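You operate a simulated robot arm through the tools that you are given. There is no shell and no other tool.

You are at the controls of a simulated robot arm. One attempt, no reset.

## Task
Wipe both smudges off the belt; jog the hidden one round.
Fine: use the teal cloth, wipe only while the belt stands, and put the cloth back.
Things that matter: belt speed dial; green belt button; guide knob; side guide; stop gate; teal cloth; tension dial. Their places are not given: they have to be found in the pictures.

The check looks at the end state, three seconds after you hand in, the way a careful person would. Anything else that was tipped, shoved, dropped, spilled or broken makes it a failure. Flat cloth is picked up by pressing the open fingertips on it (5 to 10 N) and closing them slowly along it; thin cloth reads only 2 to 8 mm in the jaws.

## Robot
A 6-joint arm with a two-finger parallel gripper, fixed in place. Base frame: the origin is at the foot of the arm, x ahead of it, y to its left, z up. Readings come in mm, rad, newtons and seconds.
Its first joint turns from -2.897 to 2.897 rad. Payload 3.43 kg.
Tool frame: the origin (TCP) lies between the finger pads and is the grasp point; the fingertips stand 34 mm ahead of it; z points along the fingers, y is the line along which they close. The gripper opens to 128 mm. The fingers are 24 mm wide and 12 mm thick; the gripper's body (48 by 130 mm) begins 96 mm behind the TCP.
Orientation is that of the tool frame in the base frame, as a unit quaternion [w, x, y, z]. With the fingers straight down and closing along the base's y, the tool's x points along the base's -x, its y along +y and its z along -z.

## Interface
- The arm moves only by the tool servo_tool. Its arguments are lists of equal length, an entry for each row: "angular": the turn, a rotation vector about the tool's x, y, z in rad, a list of three; "delta_pos": the shift along the tool's x, y, z in mm, a list of three; "jaw": the gripper command, from -1 (fully open) to 1 (shut), values between in proportion. In form: {"angular": [[wx, wy, wz], ...], "delta_pos": [[x, y, z], ...], "jaw": [jaw, ...]}. A call has 1 to 20 rows; each row shifts and turns the commanded pose from where the row before left it, along the tool's axes as they then stand. Each row takes 0.2 s and may step no farther than 50 mm and 0.15 rad from the row before; otherwise, or with a gripper value out of range, the whole call is refused. A pose out of reach is approached as far as the arm can. The call stops where the force on the tool passes 40 N (or 10 N more than at its start, if that is more) or the arm is blocked; 0.2 s more then pass. The fingers move at their own pace (about 153 mm/s each) and stop on an object; they squeeze with about 33 N. The grip force told is the motor's: it shows also when the fingers shut on nothing. Time passes only in rows, and 0.2 s behind the last, so rows that do not move let the fingers close. The reply holds the time, the measured pose of the TCP, the force on the tool along the base axes, the opening and the grip force, in the units named above and with some noise, with the torque about the TCP (base axes, N m) and any sound that the robot's microphone picked up, and new pictures: "pictures" is both (left out), scene, wrist or none.
- Cameras (640 x 400 px; columns grow to the right, rows downward): "scene" is fixed at [47.9, 500.2, 1498.1]; the picture's right is [-0.66, -0.75, 0.00], its down [-0.44, 0.38, -0.82] and it looks along [0.62, -0.54, -0.58] (base axes); focal length 327 px, centre (320, 200). "wrist" rides on the gripper at [76, -11, -160] in the tool frame; the picture's right is [0.15, 0.99, 0.00], its down [-0.88, 0.13, -0.46] and it looks along [-0.45, 0.07, 0.89] (tool axes); focal length 234 px, centre (320, 200).
- pixel_to_xyz(camera, pixels): for up to 12 pixels [column, row] of the newest picture of that camera ("zoom" is the newest enlarged one), the place [x, y, z] in the base frame of the surface seen there, good to about 3 mm. It takes no simulated time.
- enlarge(camera, box): a new picture of the part [left, top, right, bottom] of that camera's present view, enlarged. It takes no simulated time.
- sign_off(): hands the job in; it is judged then, once.

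Leave the gripper open and the arm clear of the work at the hand-in unless told otherwise.

The tools are called after ">>>" as a command line: name --argument value ..., lists and objects as JSON in quotes. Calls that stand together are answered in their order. servo_tool: Moves the arm, as the interface text tells. Its arguments: {"type":"object","properties":{"angular":{"type":"array","items":{"type":"array","items":{"type":"number"}}},"delta_pos":{"type":"array","items":{"type":"array","items":{"type":"number"}}},"jaw":{"type":"array","items":{"type":"number"}},"pictures":{"type":"string","enum":["both","scene","wrist","none"]}},"required":["angular","delta_pos","jaw"]} The other tools are called the same way: pixel_to_xyz (camera, pixels) gives the place of the surface under pixels of a picture; enlarge (camera, box) takes an enlarged picture of a part of a camera's view; sign_off () hands the job in.

At the start:

```text
time: 0.0
position: [578.8, -216.5, 1109.6]
orientation: [0.0, 0.0, 1.0, 0.0]
ft_force: [-0.1, 0.2, 0.0]
torque: [0.01, -0.02, -0.02]
finger_gap: 128.0
grasp_force: 0.0
```

scene: 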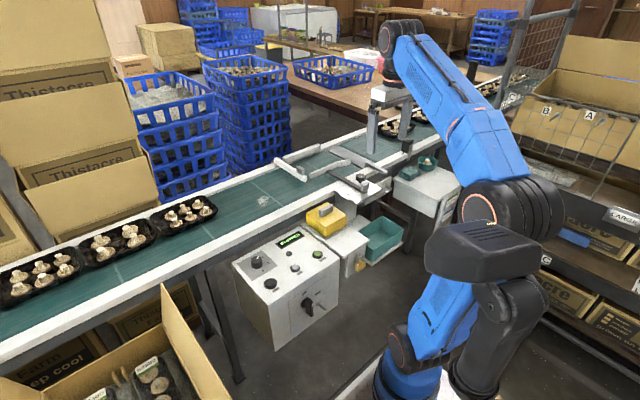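
wrist: 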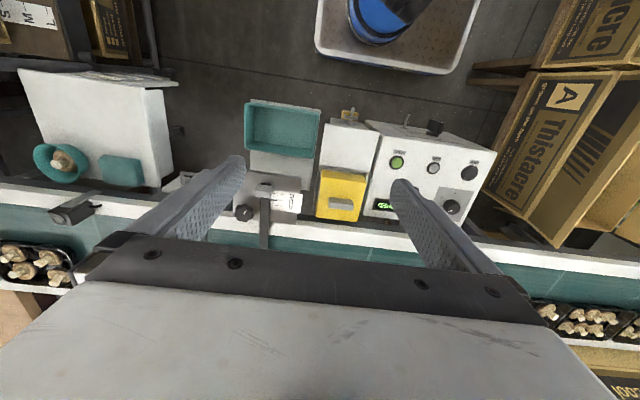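

I see a green belt running across the scene, with a control box around scene (290,280), a guide/gate structure around (330,170), and a teal item near (430,165). I'll enlarge these areas before moving anything.

>>> enlarge --camera "scene" --box '[220, 210, 420, 335]'

>>> enlarge --camera "scene" --box '[240, 110, 460, 248]'

>>> enlarge --camera "wrist" --box '[180, 80, 520, 292]'

>>> enlarge --camera "wrist" --box '[0, 50, 320, 250]'

```text
3.20 times, centred on (320, 272) of scene
```

zoom: 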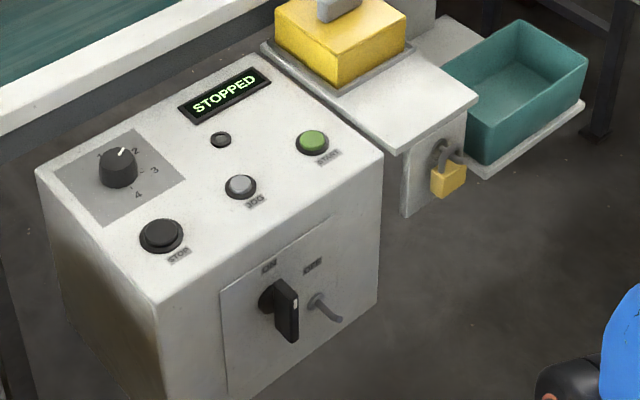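

```text
2.90 times, centred on (350, 179) of scene
```

zoom: 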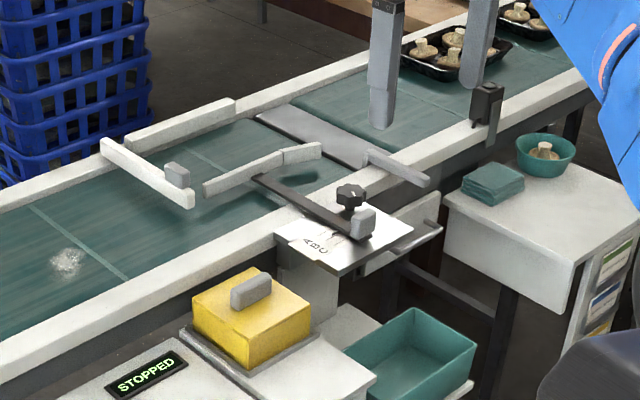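

```text
1.88 times, centred on (350, 186) of wrist
```

zoom: 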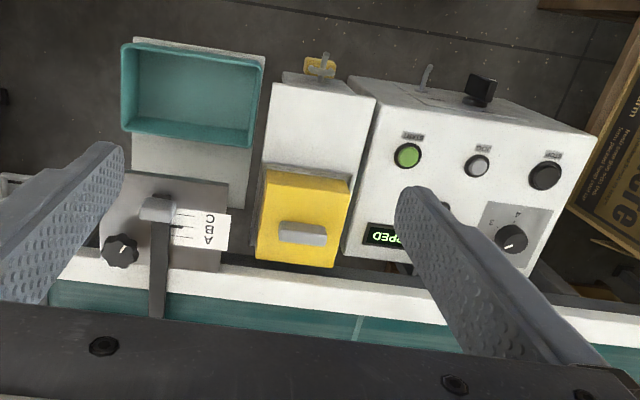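

```text
2.00 times, centred on (160, 150) of wrist
```

zoom: 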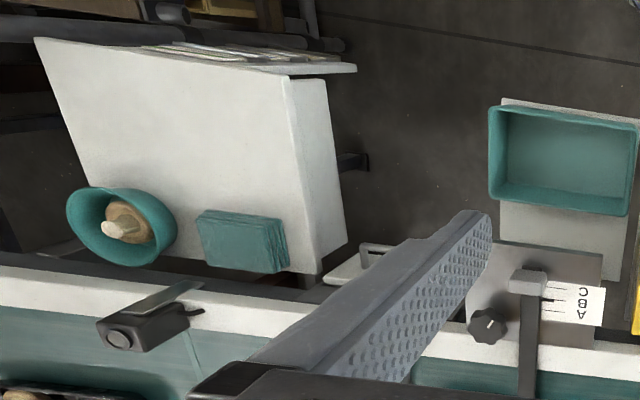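

The display reads STOPPED. The panel has a green START, a grey JOG, a black STOP and a speed dial, and there's a smudge near scene (263,200). The teal cloth looks like the folded stack at scene (417,174), next to a teal bowl. I'll read positions next and look at both belt ends.

>>> pixel_to_xyz --camera "scene" --pixels '[[263, 200], [257, 262], [270, 283], [295, 268], [318, 254], [290, 239], [416, 172], [430, 163], [323, 213], [363, 180], [350, 155], [289, 254]]'

>>> enlarge --camera "scene" --box '[0, 170, 240, 320]'

>>> enlarge --camera "scene" --box '[360, 60, 560, 185]'

>>> enlarge --camera "scene" --box '[390, 140, 480, 196]'

>>> enlarge --camera "scene" --box '[230, 230, 340, 299]'

```text
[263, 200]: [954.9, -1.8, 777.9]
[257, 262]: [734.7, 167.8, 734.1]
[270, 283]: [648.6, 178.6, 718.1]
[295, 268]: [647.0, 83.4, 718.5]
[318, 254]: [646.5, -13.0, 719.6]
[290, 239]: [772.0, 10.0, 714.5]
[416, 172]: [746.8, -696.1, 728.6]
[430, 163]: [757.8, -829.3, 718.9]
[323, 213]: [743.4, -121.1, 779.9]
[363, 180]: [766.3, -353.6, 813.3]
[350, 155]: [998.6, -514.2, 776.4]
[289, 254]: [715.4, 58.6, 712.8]
```

```text
2.67 times, centred on (120, 245) of scene
```

zoom: 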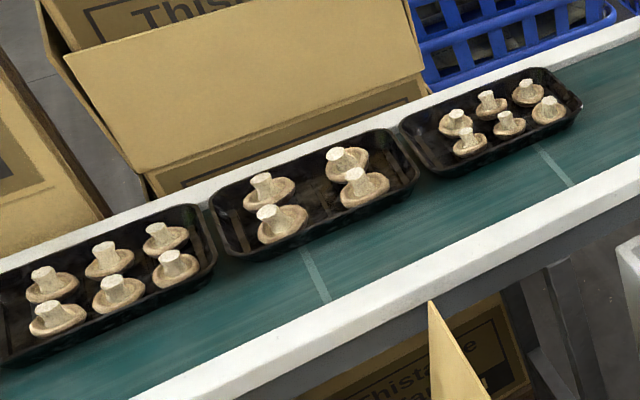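

```text
3.20 times, centred on (460, 122) of scene
```

zoom: 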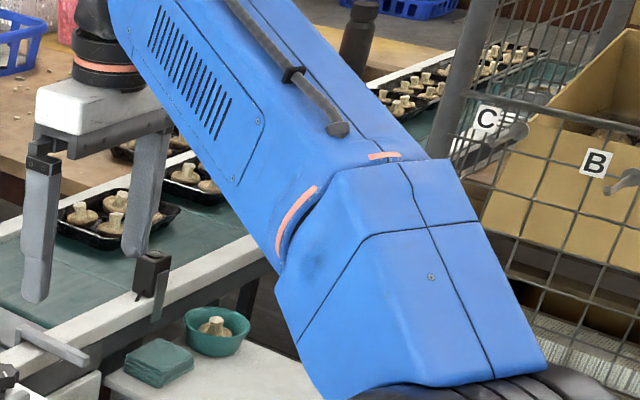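

```text
7.11 times, centred on (435, 168) of scene
```

zoom: 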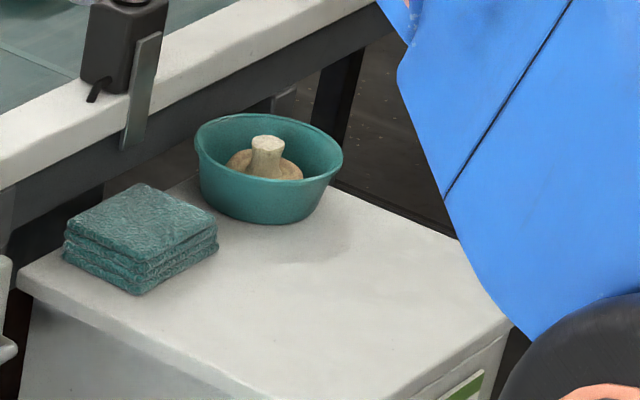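

```text
5.80 times, centred on (285, 264) of scene
```

zoom: 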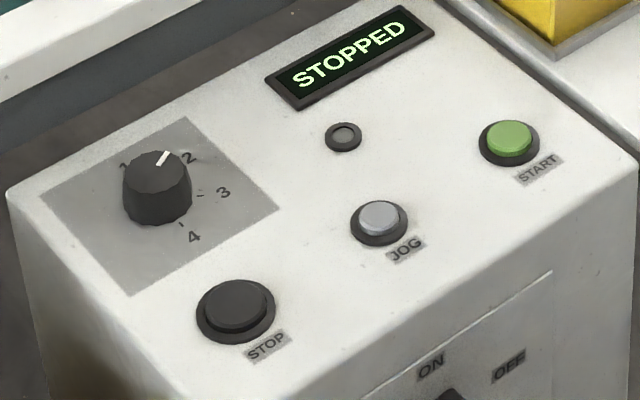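

The belt runs along y at z≈778, and the smudge is near (955,-2). The cloth stack is at about (747,-696,729). I'll look more closely at the smudge, the guide and gate assembly, and the rest of the wrist view.

>>> enlarge --camera "scene" --box '[230, 175, 310, 225]'

>>> enlarge --camera "scene" --box '[270, 120, 400, 201]'

>>> enlarge --camera "scene" --box '[330, 150, 430, 212]'

>>> enlarge --camera "wrist" --box '[0, 150, 240, 300]'

>>> enlarge --camera "wrist" --box '[440, 180, 640, 305]'

>>> enlarge --camera "scene" --box '[270, 270, 370, 332]'

```text
8.00 times, centred on (270, 200) of scene
```

zoom: 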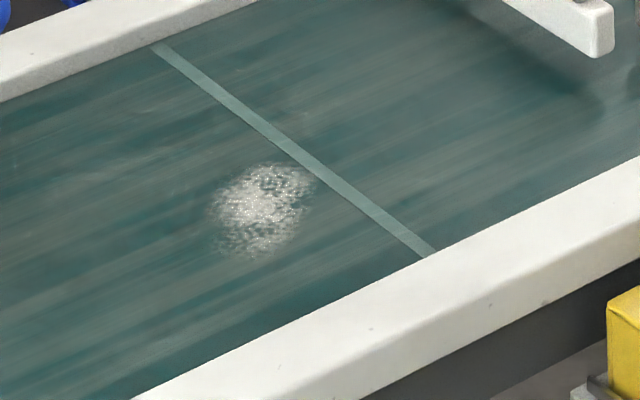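

```text
4.92 times, centred on (335, 160) of scene
```

zoom: 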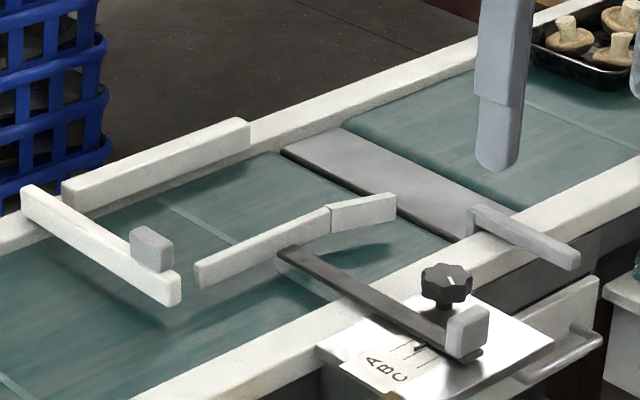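

```text
6.40 times, centred on (380, 181) of scene
```

zoom: 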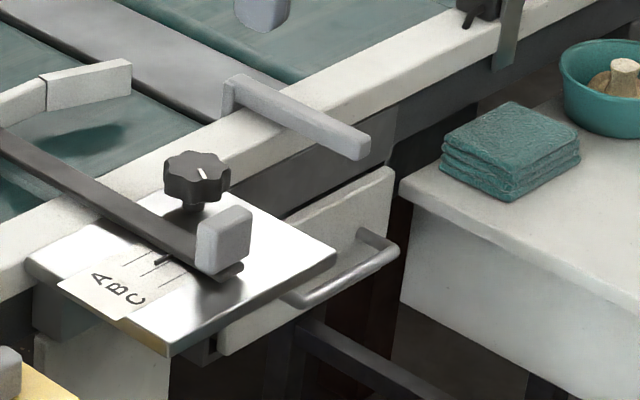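

```text
2.67 times, centred on (120, 225) of wrist
```

zoom: 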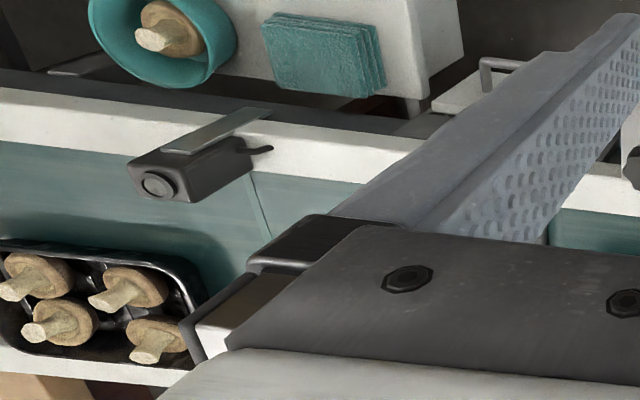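

```text
3.20 times, centred on (540, 242) of wrist
```

zoom: 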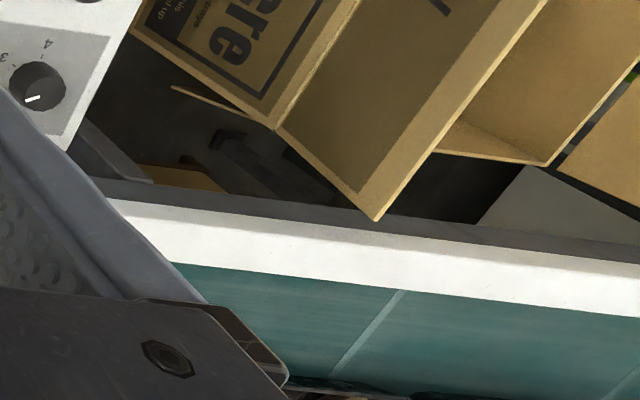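

```text
6.40 times, centred on (320, 301) of scene
```

zoom: 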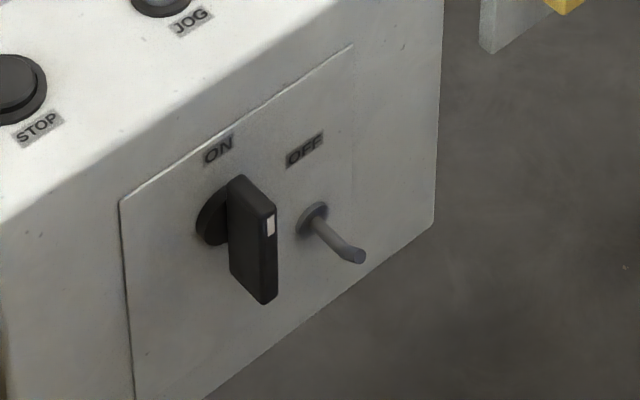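

The bars across the belt are the stop gate and the side guide, and a steel plate bridges two belts near y≈-480. I'll swing the arm left at its current height, staying clear of everything, so the wrist camera can show where the belt ends.

>>> servo_tool --angular '[[0, 0, 0], [0, 0, 0], [0, 0, 0], [0, 0, 0], [0, 0, 0], [0, 0, 0], [0, 0, 0], [0, 0, 0], [0, 0, 0], [0, 0, 0]]' --delta_pos '[[10, 45, -10], [10, 45, -10], [10, 45, -10], [10, 45, -10], [10, 45, -10], [10, 45, 0], [10, 45, 0], [10, 45, 0], [10, 45, 0], [10, 45, 0]]' --jaw '[-1, -1, -1, -1, -1, -1, -1, -1, -1, -1]' --pictures "both"

```text
time: 2.2
position: [480.1, 234.7, 1153.9]
orientation: [0.0, 0.0, 1.0, 0.001]
ft_force: [-0.6, -0.7, 0.3]
torque: [0.07, -0.06, -0.01]
finger_gap: 128.3
grasp_force: 0.0
out of reach, approached as far as the arm can: row 5
```

scene: 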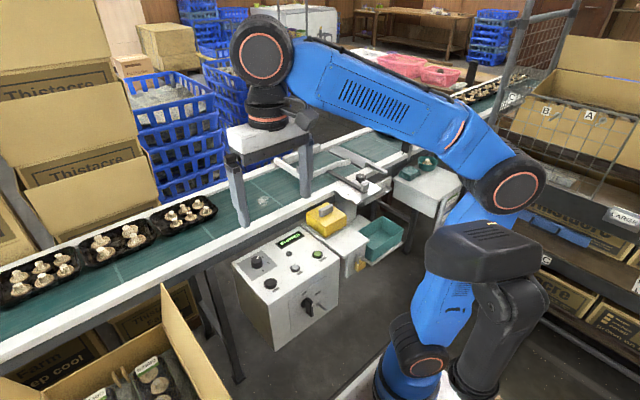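
wrist: 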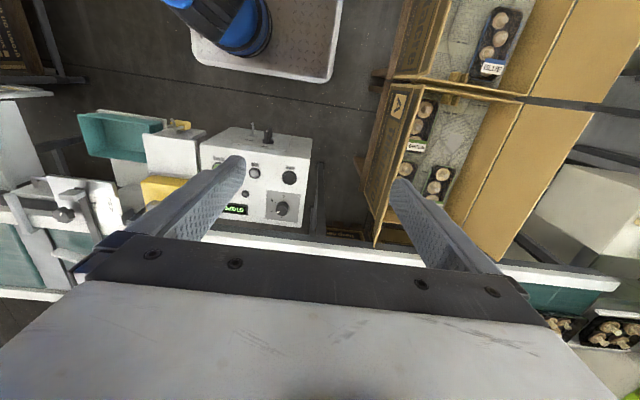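

The belt appears to end on the right of the wrist view, near (615,285). I'll enlarge it.

>>> enlarge --camera "wrist" --box '[480, 200, 640, 300]'

>>> pixel_to_xyz --camera "wrist" --pixels '[[610, 275], [600, 300], [560, 290], [615, 335], [560, 325]]'

>>> enlarge --camera "wrist" --box '[0, 80, 200, 300]'

>>> pixel_to_xyz --camera "scene" --pixels '[[20, 335], [5, 305], [50, 275], [120, 242], [185, 213], [155, 245], [80, 270], [10, 350], [115, 270], [400, 125], [340, 150], [362, 165]]'

```text
4.00 times, centred on (560, 250) of wrist
```

zoom: 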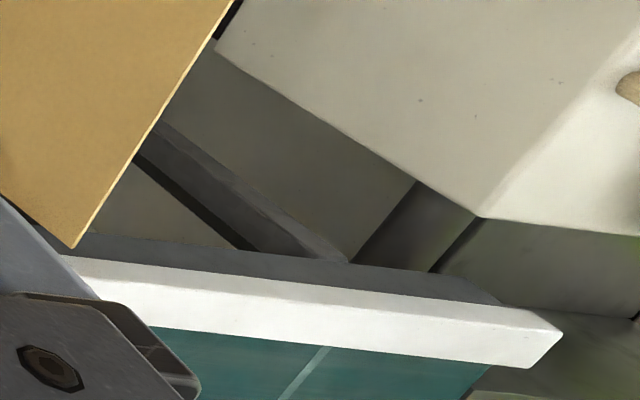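

```text
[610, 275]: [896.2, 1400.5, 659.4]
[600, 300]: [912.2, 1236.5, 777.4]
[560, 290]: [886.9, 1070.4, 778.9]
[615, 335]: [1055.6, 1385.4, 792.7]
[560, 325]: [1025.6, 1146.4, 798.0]
```

```text
1.82 times, centred on (100, 190) of wrist
```

zoom: 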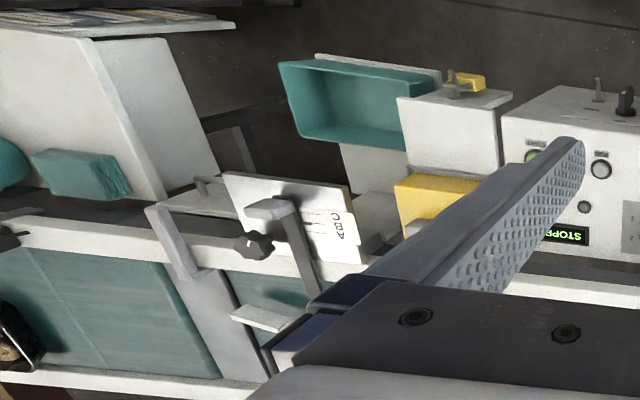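

```text
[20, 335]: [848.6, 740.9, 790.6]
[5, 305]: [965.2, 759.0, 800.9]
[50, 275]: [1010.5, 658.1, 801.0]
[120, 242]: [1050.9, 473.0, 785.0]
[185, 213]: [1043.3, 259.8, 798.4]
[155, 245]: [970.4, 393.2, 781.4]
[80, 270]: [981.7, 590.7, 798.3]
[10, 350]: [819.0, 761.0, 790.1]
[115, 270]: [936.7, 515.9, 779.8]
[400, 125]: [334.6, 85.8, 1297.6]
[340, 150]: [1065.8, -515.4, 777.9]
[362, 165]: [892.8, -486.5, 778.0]
```

The belt seems to run from about y=-500 to y≈1250, with trays at y 260–760 and more near the left end. I'll tilt the gripper toward +y in free air for a clear view of that end.

>>> servo_tool --angular '[[-0.15, 0, 0], [-0.15, 0, 0], [-0.15, 0, 0], [-0.15, 0, 0], [-0.15, 0, 0], [-0.15, 0, 0]]' --delta_pos '[[0, 0, 0], [0, 0, 0], [0, 0, 0], [0, 0, 0], [0, 0, 0], [0, 0, 0]]' --jaw '[-1, -1, -1, -1, -1, -1]' --pictures "both"

```text
time: 3.6
position: [480.1, 232.8, 1153.7]
orientation: [0.0, 0.0, 0.9, 0.435]
ft_force: [-0.4, -0.4, 0.5]
torque: [0.06, -0.01, 0.03]
finger_gap: 128.0
grasp_force: 0.1
```

scene: 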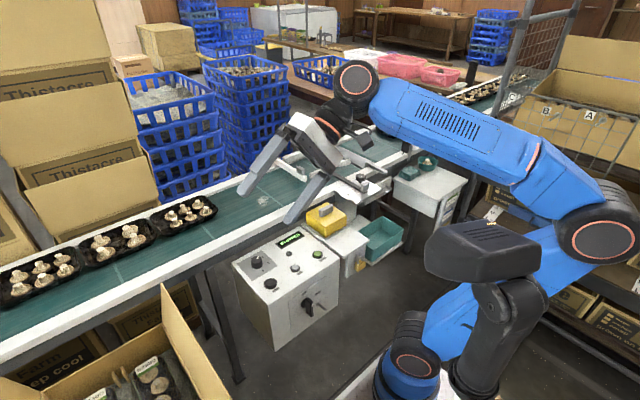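
wrist: 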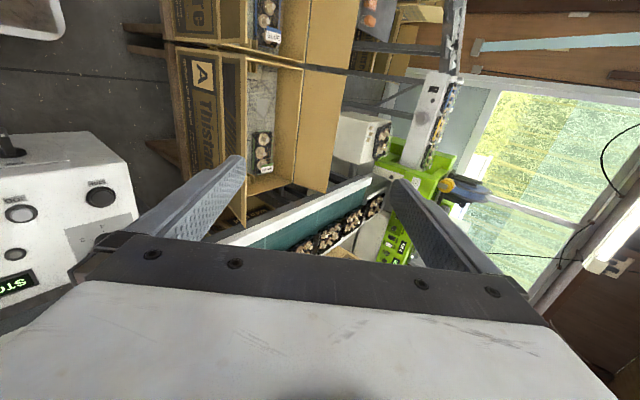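

>>> enlarge --camera "wrist" --box '[240, 120, 480, 270]'

>>> pixel_to_xyz --camera "wrist" --pixels '[[370, 205], [352, 220], [330, 235], [305, 247], [380, 190], [395, 165], [420, 185], [365, 240]]'

```text
2.67 times, centred on (360, 195) of wrist
```

zoom: 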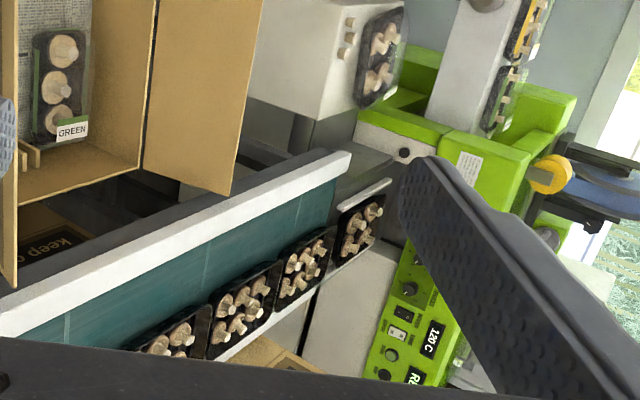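

```text
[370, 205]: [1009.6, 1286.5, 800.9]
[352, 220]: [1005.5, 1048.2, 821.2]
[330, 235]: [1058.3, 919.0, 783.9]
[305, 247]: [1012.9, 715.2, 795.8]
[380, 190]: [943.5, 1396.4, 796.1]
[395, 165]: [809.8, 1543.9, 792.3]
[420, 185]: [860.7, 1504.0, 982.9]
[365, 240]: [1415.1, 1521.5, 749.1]
```

The left end feeds a tray sealer and the trays are queued there, so the belt runs toward +y. I'll untilt and move over toward the cloth stack, staying high.

>>> servo_tool --angular '[[0.15, 0, 0], [0.15, 0, 0], [0.15, 0, 0], [0.15, 0, 0], [0.15, 0, 0], [0.15, 0, 0], [0, 0, 0], [0, 0, 0], [0, 0, 0], [0, 0, 0], [0, 0, 0], [0, 0, 0], [0, 0, 0], [0, 0, 0], [0, 0, 0], [0, 0, 0], [0, 0, 0], [0, 0, 0], [0, 0, 0], [0, 0, 0]]' --delta_pos '[[0, 0, 0], [0, 0, 0], [0, 0, 0], [0, 0, 0], [0, 0, 0], [0, 0, 0], [0, -48, 0], [0, -48, 0], [0, -48, 0], [0, -48, 0], [0, -48, 0], [0, -48, 0], [0, -48, 0], [0, -48, 0], [0, -48, 5], [-5, -48, 5], [-5, -48, 10], [-5, -48, 10], [-5, -48, 10], [-5, -48, 10]]' --jaw '[-1, -1, -1, -1, -1, -1, -1, -1, -1, -1, -1, -1, -1, -1, -1, -1, -1, -1, -1, -1]' --pictures "both"

```text
time: 7.8
position: [511.5, -435.2, 1086.1]
orientation: [0.0, -0.001, 1.0, -0.001]
ft_force: [-0.4, -0.1, 1.0]
torque: [-0.09, -0.02, -0.01]
finger_gap: 128.0
grasp_force: 0.0
out of reach, approached as far as the arm can: row 10, 11, 12
```

scene: 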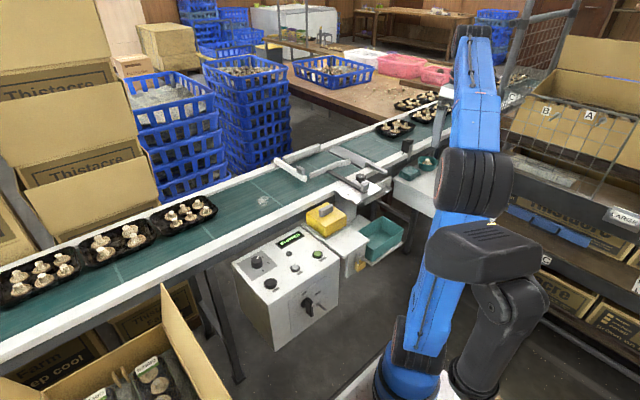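
wrist: 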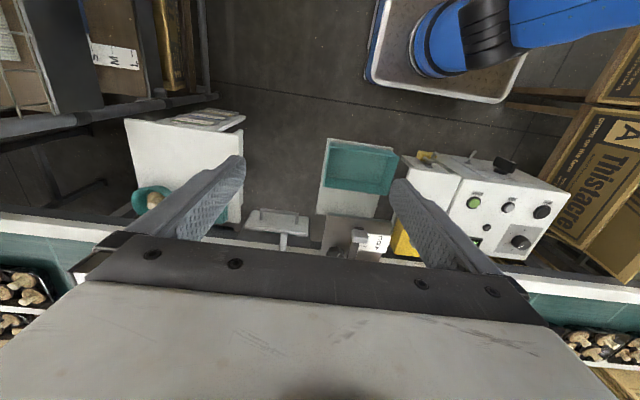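

I'll yaw the gripper toward the cloth and tilt outward so the wrist camera sees the bench.

>>> servo_tool --angular '[[0, 0, 0.15], [0, 0, 0.15], [0, 0, 0.15], [0, 0, 0.15], [0, 0, 0.15], [0, -0.15, 0], [0, -0.15, 0], [0, -0.15, 0]]' --delta_pos '[[0, 0, 0], [0, 0, 0], [0, 0, 0], [0, 0, 0], [0, 0, 0], [0, 0, 0], [0, 0, 0], [0, 0, 0]]' --jaw '[-1, -1, -1, -1, -1, -1, -1, -1]' --pictures "both"

>>> pixel_to_xyz --camera "scene" --pixels '[[400, 171], [409.5, 166], [420, 171.5], [409, 177], [410, 171], [399, 177], [409, 182]]'

```text
time: 9.6
position: [510.0, -436.8, 1083.4]
orientation: [0.208, 0.358, 0.907, -0.081]
ft_force: [0.4, -0.4, -0.6]
torque: [0.04, 0.03, -0.02]
finger_gap: 128.3
grasp_force: 0.0
```

scene: 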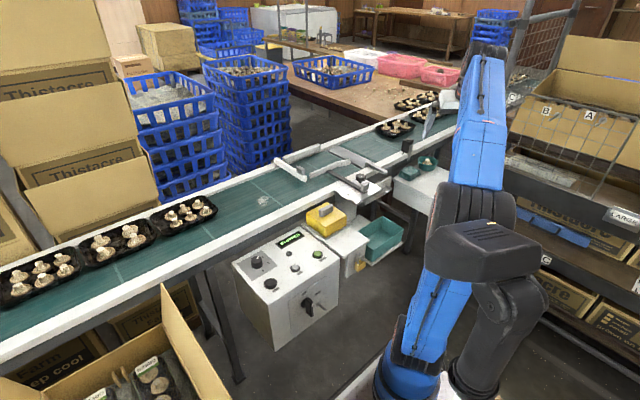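
wrist: 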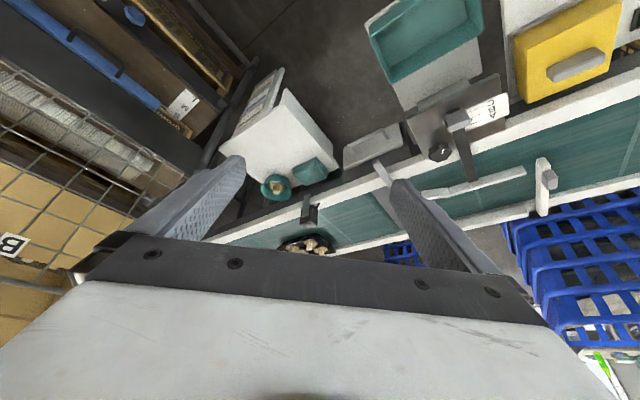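

```text
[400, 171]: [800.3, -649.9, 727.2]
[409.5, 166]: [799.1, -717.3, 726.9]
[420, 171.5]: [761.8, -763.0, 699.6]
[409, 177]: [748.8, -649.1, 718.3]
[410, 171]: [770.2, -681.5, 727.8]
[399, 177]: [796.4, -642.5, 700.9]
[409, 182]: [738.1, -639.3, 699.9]
```

The cloth is now in view at wrist (308,172), with its top near z≈728 and the bench at z≈700. I'll enlarge it and measure.

>>> enlarge --camera "wrist" --box '[220, 100, 440, 238]'

>>> enlarge --camera "wrist" --box '[370, 60, 640, 229]'

>>> enlarge --camera "wrist" --box '[250, 140, 350, 202]'

```text
2.90 times, centred on (330, 169) of wrist
```

zoom: 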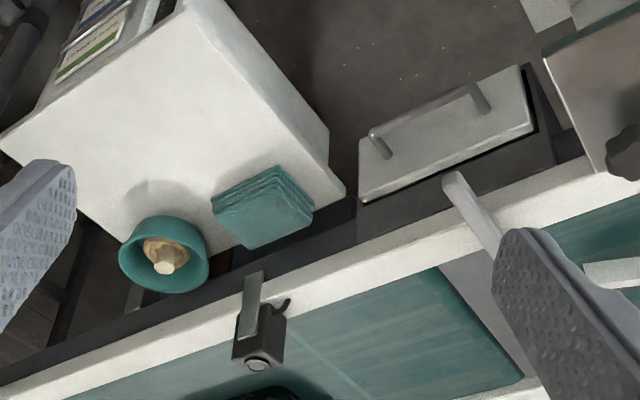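

```text
2.37 times, centred on (505, 144) of wrist
```

zoom: 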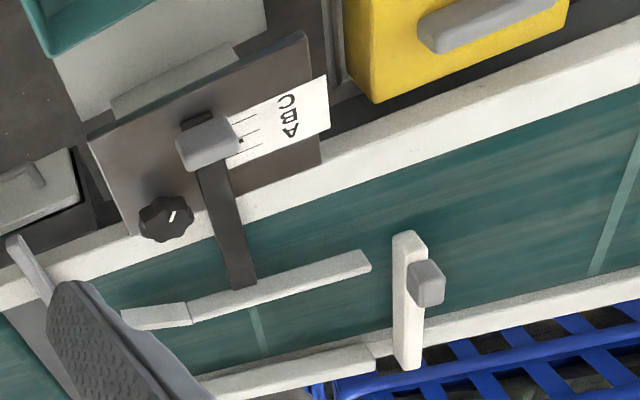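

```text
6.40 times, centred on (300, 171) of wrist
```

zoom: 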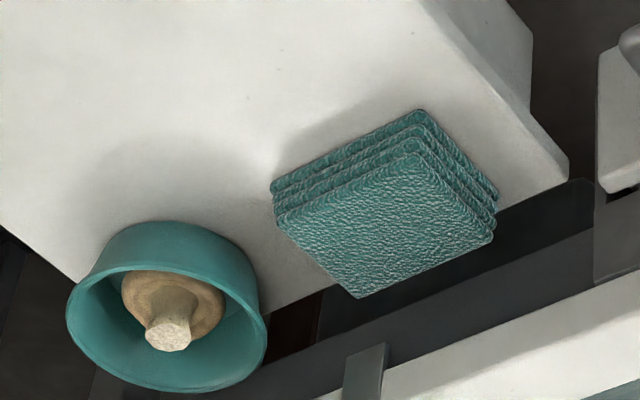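

I'll measure the corners of the cloth's top face in this zoom, plus the bowl and the bench edges.

>>> pixel_to_xyz --camera "zoom" --pixels '[[412, 165], [488, 232], [358, 292], [282, 225], [385, 225], [425, 115], [565, 175], [250, 330], [170, 225], [75, 300], [300, 310], [165, 340]]'

```text
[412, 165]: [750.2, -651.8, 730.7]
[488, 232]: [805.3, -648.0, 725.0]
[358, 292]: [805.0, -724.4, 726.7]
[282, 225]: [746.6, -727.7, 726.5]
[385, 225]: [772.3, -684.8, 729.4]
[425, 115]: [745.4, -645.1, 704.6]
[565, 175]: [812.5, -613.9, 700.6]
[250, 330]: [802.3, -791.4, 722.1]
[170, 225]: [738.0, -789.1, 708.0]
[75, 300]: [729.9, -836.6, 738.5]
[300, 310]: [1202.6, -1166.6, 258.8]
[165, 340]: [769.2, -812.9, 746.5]
```

The cloth's top face is about x 745–805, y -650 to -726, z≈728. I'll undo the yaw so the fingers close along base y, the cloth's long side. Then I'll tilt about 0.3 rad outward for reach and move above the cloth at z≈930, with the jaw part closed to about 50 mm.

>>> servo_tool --angular '[[0, 0.15, 0], [0, 0.15, 0], [0, 0.15, 0], [0, 0, -0.15], [0, 0, -0.15], [0, 0, -0.15], [0, 0, -0.15], [0, 0, -0.15], [0, -0.15, 0], [0, -0.15, 0], [0, 0, 0], [0, 0, 0], [0, 0, 0], [0, 0, 0], [0, 0, 0], [0, 0, 0], [0, 0, 0], [0, 0, 0]]' --delta_pos '[[0, 0, 0], [0, 0, 0], [0, 0, 0], [0, 0, 0], [0, 0, 0], [0, 0, 0], [0, 0, 0], [0, 0, 0], [0, 0, 0], [0, 0, 0], [-23.1, -31.4, 26.8], [-23.1, -31.4, 26.8], [-23.1, -31.4, 26.8], [-23.1, -31.4, 26.8], [-23.1, -31.4, 26.8], [-23.1, -31.4, 26.8], [-23.1, -31.4, 26.8], [-23.1, -31.4, 26.8]]' --jaw '[-1, -1, -1, -1, -1, -1, -1, -1, -0.5, 0, 0.22, 0.22, 0.22, 0.22, 0.22, 0.22, 0.22, 0.22]' --pictures "both"

>>> pixel_to_xyz --camera "scene" --pixels '[[406, 145], [407, 157], [263, 200], [258, 207], [268, 195]]'

```text
time: 13.4
position: [750.4, -687.0, 937.2]
orientation: [0.15, 0.0, 0.989, 0.0]
ft_force: [0.1, 0.9, 0.9]
torque: [-0.07, -0.04, 0.02]
finger_gap: 49.7
grasp_force: 0.0
```

scene: 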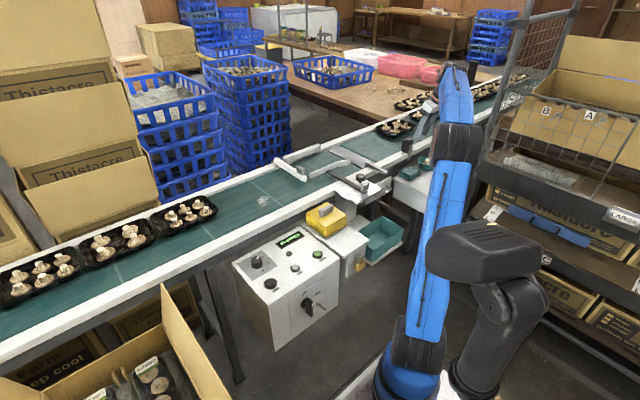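
wrist: 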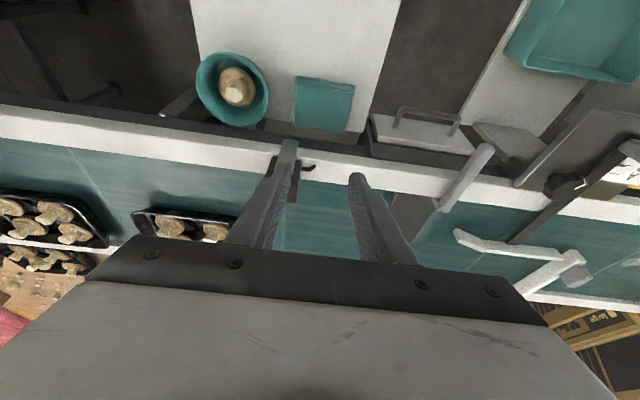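

```text
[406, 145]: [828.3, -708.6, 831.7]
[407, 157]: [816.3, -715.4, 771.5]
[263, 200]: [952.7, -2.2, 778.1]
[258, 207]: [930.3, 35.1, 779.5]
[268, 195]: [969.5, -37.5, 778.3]
```

The arm reached (750,-687,937) with no reach warning. The sensor on the rail is at about (828,-709), up to z≈845, and the leaning gripper stays clear of it. I'll descend to about 15 mm above the cloth.

>>> servo_tool --angular '[[0, 0, 0], [0, 0, 0], [0, 0, 0], [0, 0, 0], [0, 0, 0], [0, 0, 0]]' --delta_pos '[[6.6, -0.2, 31.2], [6.6, -0.2, 31.2], [6.6, -0.2, 31.2], [6.6, -0.2, 31.2], [6.6, -0.2, 31.2], [0, 0, 0]]' --jaw '[0.22, 0.22, 0.22, 0.22, 0.22, 0.22]' --pictures "both"

>>> enlarge --camera "wrist" --box '[180, 60, 480, 248]'

```text
time: 14.8
position: [765.6, -689.9, 774.7]
orientation: [0.15, 0.0, 0.989, -0.001]
ft_force: [-0.1, 0.4, 0.2]
torque: [0.02, -0.02, -0.01]
finger_gap: 50.0
grasp_force: 0.2
```

scene: 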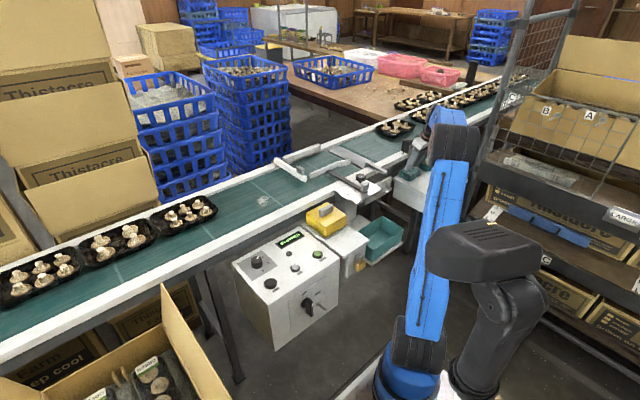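
wrist: 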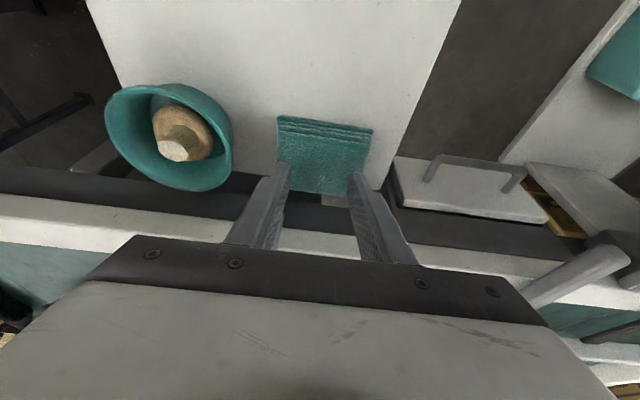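

```text
2.13 times, centred on (330, 154) of wrist
```

zoom: 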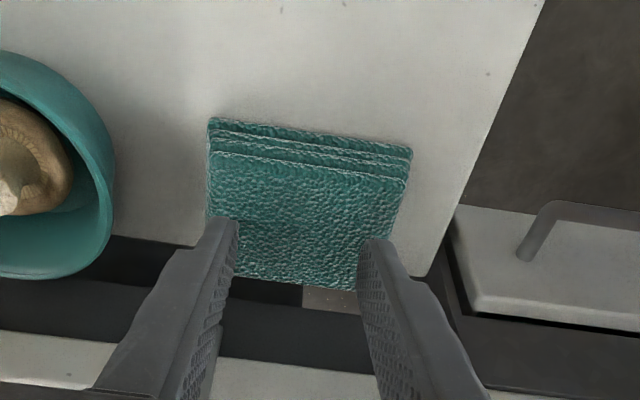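

The fingertips are about 10–14 mm above the cloth, centred on it. I'll lower straight down in small steps until the force reads 5–10 N.

>>> servo_tool --angular '[[0, 0, 0], [0, 0, 0], [0, 0, 0], [0, 0, 0]]' --delta_pos '[[0.6, 0, 1.9], [0.6, 0, 1.9], [0.6, 0, 1.9], [0.6, 0, 1.9]]' --jaw '[0.22, 0.22, 0.22, 0.22]' --pictures "none"

>>> servo_tool --angular '[[0, 0, 0], [0, 0, 0]]' --delta_pos '[[0.6, 0, 1.9], [0, 0, 0]]' --jaw '[0.22, 0.22]' --pictures "wrist"

```text
time: 15.8
position: [764.6, -689.1, 766.8]
orientation: [0.15, 0.0, 0.989, 0.0]
ft_force: [-0.3, 0.7, -1.0]
torque: [-0.04, -0.05, -0.03]
finger_gap: 49.8
grasp_force: 0.0
```

```text
time: 16.4
position: [766.7, -688.9, 765.3]
orientation: [0.15, 0.0, 0.989, -0.001]
ft_force: [-0.2, 0.4, -0.4]
torque: [0.02, 0.01, -0.01]
finger_gap: 50.1
grasp_force: 0.1
```

wrist: 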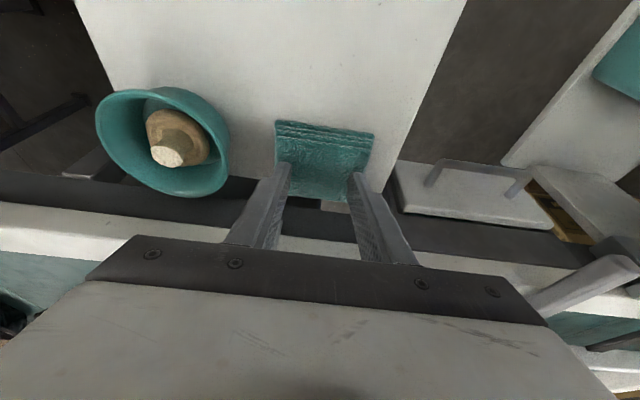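

There's no contact yet, and the tip edge is at about z≈729. I'll keep going down in 1.5 mm steps.

>>> servo_tool --angular '[[0, 0, 0], [0, 0, 0]]' --delta_pos '[[0.45, 0, 1.45], [0, 0, 0]]' --jaw '[0.22, 0.22]' --pictures "none"

>>> servo_tool --angular '[[0, 0, 0], [0, 0, 0]]' --delta_pos '[[0.45, 0, 1.45], [0, 0, 0]]' --jaw '[0.22, 0.22]' --pictures "none"

>>> servo_tool --angular '[[0, 0, 0], [0, 0, 0]]' --delta_pos '[[0.45, 0, 1.45], [0, 0, 0]]' --jaw '[0.22, 0.22]' --pictures "none"

```text
time: 17.0
position: [766.4, -688.1, 764.1]
orientation: [0.149, 0.0, 0.989, 0.001]
ft_force: [-0.3, 0.0, 0.1]
torque: [-0.02, -0.05, 0.02]
finger_gap: 49.9
grasp_force: 0.1
```

```text
time: 17.6
position: [765.4, -688.8, 762.9]
orientation: [0.149, -0.001, 0.989, 0.0]
ft_force: [0.7, -3.4, 7.1]
torque: [-0.09, 0.02, -0.03]
finger_gap: 50.2
grasp_force: 0.1
```

```text
time: 18.2
position: [766.4, -688.8, 762.3]
orientation: [0.151, 0.0, 0.989, -0.002]
ft_force: [0.8, -3.9, 24.6]
torque: [-0.06, 0.0, -0.07]
finger_gap: 49.9
grasp_force: 0.0
```

The third step pushed to 24.6 N, which is too much. I'll back off 1.5 mm to return to about 7 N.

>>> servo_tool --angular '[[0, 0, 0], [0, 0, 0]]' --delta_pos '[[-0.43, 0, -1.4], [0, 0, 0]]' --jaw '[0.22, 0.22]' --pictures "none"

```text
time: 18.8
position: [765.4, -688.1, 763.8]
orientation: [0.15, -0.001, 0.989, 0.0]
ft_force: [0.8, -3.1, 20.4]
torque: [-0.13, 0.01, -0.01]
finger_gap: 49.9
grasp_force: 0.0
```

It still reads 20 N, possibly while settling. I'll hold one row and read again.

>>> servo_tool --angular '[[0, 0, 0]]' --delta_pos '[[0, 0, 0]]' --jaw '[0.22]' --pictures "none"

```text
time: 19.2
position: [765.3, -688.0, 763.5]
orientation: [0.15, 0.0, 0.989, 0.0]
ft_force: [1.2, -1.6, 20.3]
torque: [-0.09, -0.01, -0.02]
finger_gap: 49.8
grasp_force: 0.0
```

The force stays at 20 N, so I'll back off another 0.7 mm.

>>> servo_tool --angular '[[0, 0, 0], [0, 0, 0]]' --delta_pos '[[-0.2, 0, -0.7], [0, 0, 0]]' --jaw '[0.22, 0.22]' --pictures "none"

```text
time: 19.8
position: [764.8, -689.0, 764.0]
orientation: [0.148, 0.0, 0.989, 0.0]
ft_force: [1.4, 0.6, 12.7]
torque: [0.01, 0.0, -0.01]
finger_gap: 50.2
grasp_force: 0.1
```

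>>> servo_tool --angular '[[0, 0, 0], [0, 0, 0]]' --delta_pos '[[-0.1, 0, -0.4], [0, 0, 0]]' --jaw '[0.22, 0.22]' --pictures "wrist"

```text
time: 20.4
position: [764.9, -689.1, 763.3]
orientation: [0.149, 0.0, 0.989, 0.0]
ft_force: [1.5, 1.5, 9.8]
torque: [0.02, -0.04, 0.01]
finger_gap: 50.0
grasp_force: 0.0
```

wrist: 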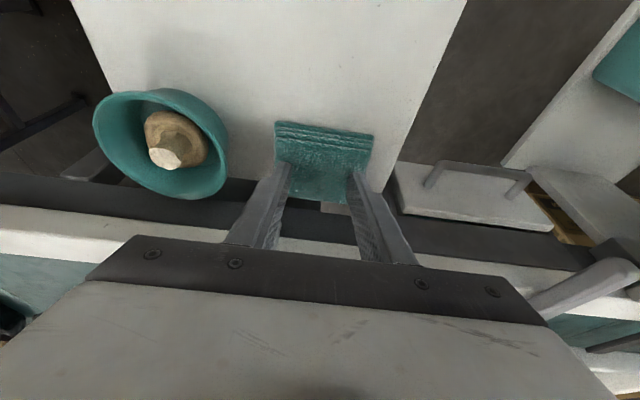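

The force is now 9.8 N, within the range. I'll close slowly along the cloth, 2.5 mm per row, watching the force.

>>> servo_tool --angular '[[0, 0, 0], [0, 0, 0], [0, 0, 0], [0, 0, 0], [0, 0, 0]]' --delta_pos '[[0, 0, 0], [0, 0, 0], [0, 0, 0], [0, 0, 0], [0, 0, 0]]' --jaw '[0.26, 0.3, 0.34, 0.38, 0.42]' --pictures "wrist"

```text
time: 21.6
position: [765.4, -688.8, 763.7]
orientation: [0.15, 0.001, 0.989, 0.0]
ft_force: [-1.5, -0.7, 8.0]
torque: [-0.01, 0.02, -0.02]
finger_gap: 40.6
grasp_force: 2.7
```

wrist: 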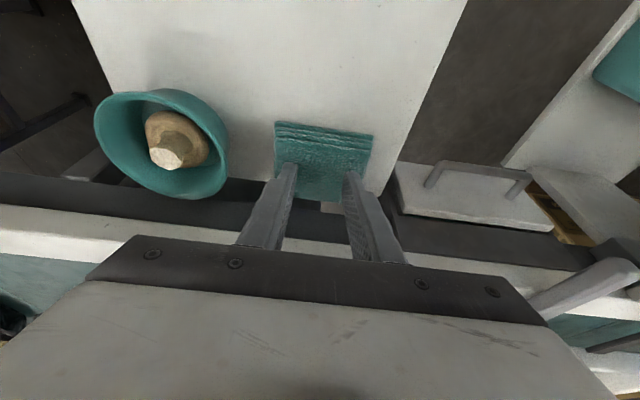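

The gap is 40.6 mm, the force 8 N and the grip force is rising a little, so the cloth is being dragged. I'll continue closing slowly.

>>> servo_tool --angular '[[0, 0, 0], [0, 0, 0], [0, 0, 0], [0, 0, 0], [0, 0, 0]]' --delta_pos '[[0, 0, 0], [0, 0, 0], [0, 0, 0], [0, 0, 0], [0, 0, 0]]' --jaw '[0.46, 0.5, 0.54, 0.58, 0.62]' --pictures "none"

>>> servo_tool --angular '[[0, 0, 0], [0, 0, 0], [0, 0, 0], [0, 0, 0], [0, 0, 0]]' --delta_pos '[[0, 0, 0], [0, 0, 0], [0, 0, 0], [0, 0, 0], [0, 0, 0]]' --jaw '[0.66, 0.7, 0.74, 0.78, 0.82]' --pictures "none"

>>> servo_tool --angular '[[0, 0, 0], [0, 0, 0], [0, 0, 0], [0, 0, 0], [0, 0, 0], [0, 0, 0]]' --delta_pos '[[0, 0, 0], [0, 0, 0], [0, 0, 0], [0, 0, 0], [0, 0, 0], [0, 0, 0]]' --jaw '[0.86, 0.9, 0.94, 0.98, 1.0, 1.0]' --pictures "both"

```text
time: 22.8
position: [765.9, -688.5, 763.4]
orientation: [0.15, -0.001, 0.989, 0.001]
ft_force: [-0.1, 0.4, 7.4]
torque: [-0.01, 0.02, 0.02]
finger_gap: 27.7
grasp_force: 2.4
```

```text
time: 24.0
position: [764.7, -688.5, 762.7]
orientation: [0.15, 0.0, 0.989, 0.001]
ft_force: [0.1, 0.6, 7.2]
torque: [0.0, 0.0, -0.02]
finger_gap: 14.7
grasp_force: 2.8
```

```text
time: 25.4
position: [765.2, -689.1, 762.5]
orientation: [0.15, 0.0, 0.989, 0.001]
ft_force: [-0.3, 0.2, 7.6]
torque: [-0.02, 0.0, 0.0]
finger_gap: 0.0
grasp_force: 32.8
```

scene: 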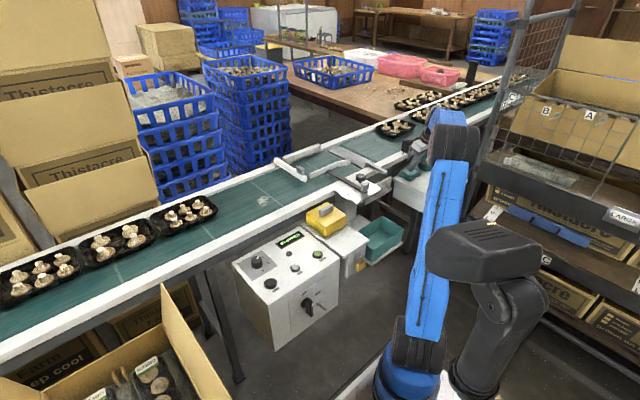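
wrist: 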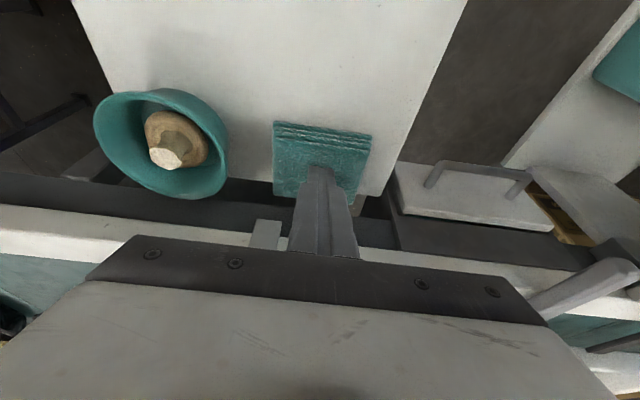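

The gap closed to 0, so the fingers slid over the top. The folded stack is a firm pad about 76 mm long and 28 mm thick. I'll lift off, open to about 92 mm, and grip it across its two ends along y, staying clear of the bowl.

>>> servo_tool --angular '[[0, 0, 0], [0, 0, 0], [0, 0, 0], [0, 0, 0]]' --delta_pos '[[-8.9, 0, -28.7], [-8.9, 0, -28.7], [0, 0, 0], [0, 0, 0]]' --jaw '[1, 1, -0.44, -0.44]' --pictures "both"

>>> enlarge --camera "wrist" --box '[80, 60, 480, 310]'

```text
time: 26.4
position: [765.3, -690.5, 823.6]
orientation: [0.15, 0.0, 0.989, 0.0]
ft_force: [-0.3, -0.3, 0.0]
torque: [0.02, 0.02, 0.04]
finger_gap: 92.0
grasp_force: 0.0
```

scene: 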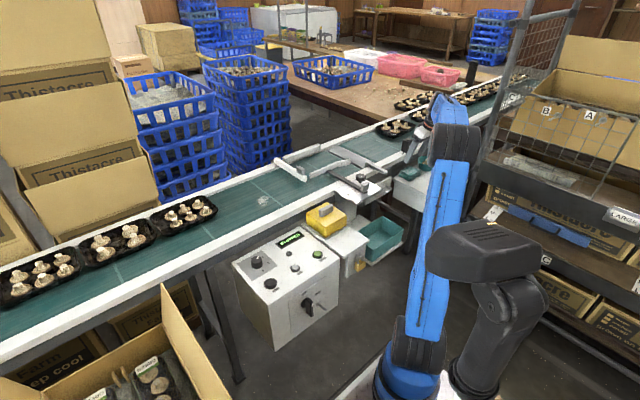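
wrist: 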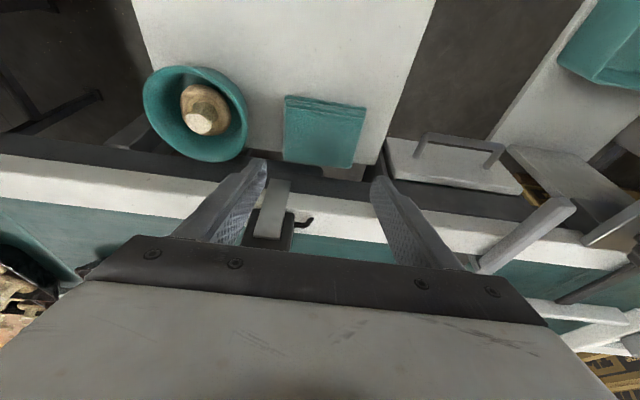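

```text
1.60 times, centred on (280, 185) of wrist
```

zoom: 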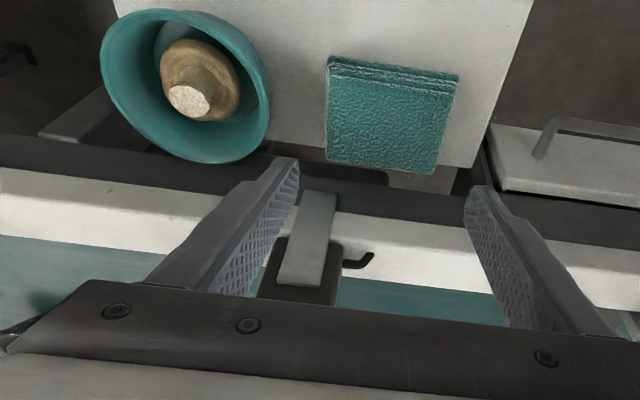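

The pad looks undisturbed. I'll re-measure its corners and the bowl rim before straddling it.

>>> pixel_to_xyz --camera "zoom" --pixels '[[332, 85], [450, 98], [330, 155], [436, 168], [390, 125], [268, 90], [266, 130], [245, 160], [318, 205], [330, 62]]'

```text
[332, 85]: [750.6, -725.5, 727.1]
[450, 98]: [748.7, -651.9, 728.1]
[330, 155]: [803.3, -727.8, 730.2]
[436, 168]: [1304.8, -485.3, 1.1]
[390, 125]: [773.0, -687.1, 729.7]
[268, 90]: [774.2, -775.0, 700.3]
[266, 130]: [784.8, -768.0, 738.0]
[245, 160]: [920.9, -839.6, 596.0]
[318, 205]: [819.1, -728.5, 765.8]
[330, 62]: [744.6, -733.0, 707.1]
```

The pad spans y -727 to -650 and the bowl rim is at y≈-768, so fingers at ±46–58 mm about y=-688.5 are clear. I'll descend in two stages.

>>> servo_tool --angular '[[0, 0, 0], [0, 0, 0], [0, 0, 0], [0, 0, 0], [0, 0, 0]]' --delta_pos '[[4.6, 0.4, 14.7], [4.6, 0.4, 14.7], [4.6, 0.4, 14.7], [2.3, 0, 7.4], [0, 0, 0]]' --jaw '[-0.44, -0.44, -0.44, -0.44, -0.44]' --pictures "wrist"

>>> enlarge --camera "wrist" --box '[80, 60, 480, 310]'

```text
time: 27.6
position: [765.8, -687.8, 770.1]
orientation: [0.15, -0.001, 0.989, 0.0]
ft_force: [0.2, -0.2, 0.8]
torque: [0.01, -0.01, 0.03]
finger_gap: 92.3
grasp_force: 0.0
```

wrist: 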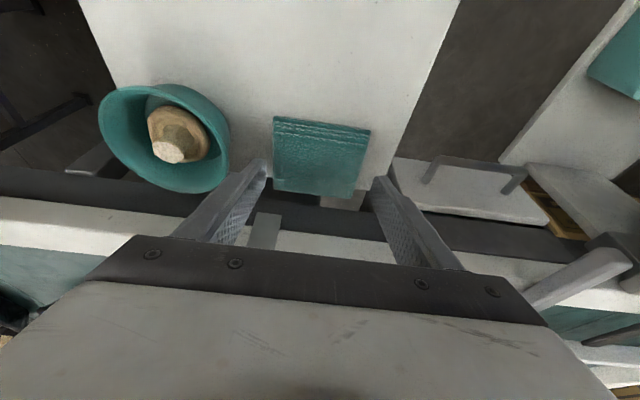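

```text
1.60 times, centred on (280, 185) of wrist
```

zoom: 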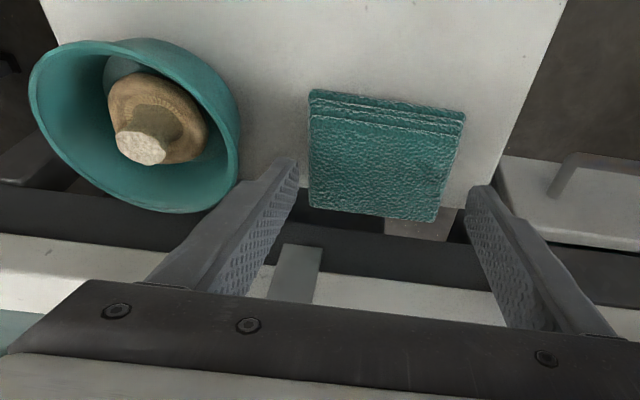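

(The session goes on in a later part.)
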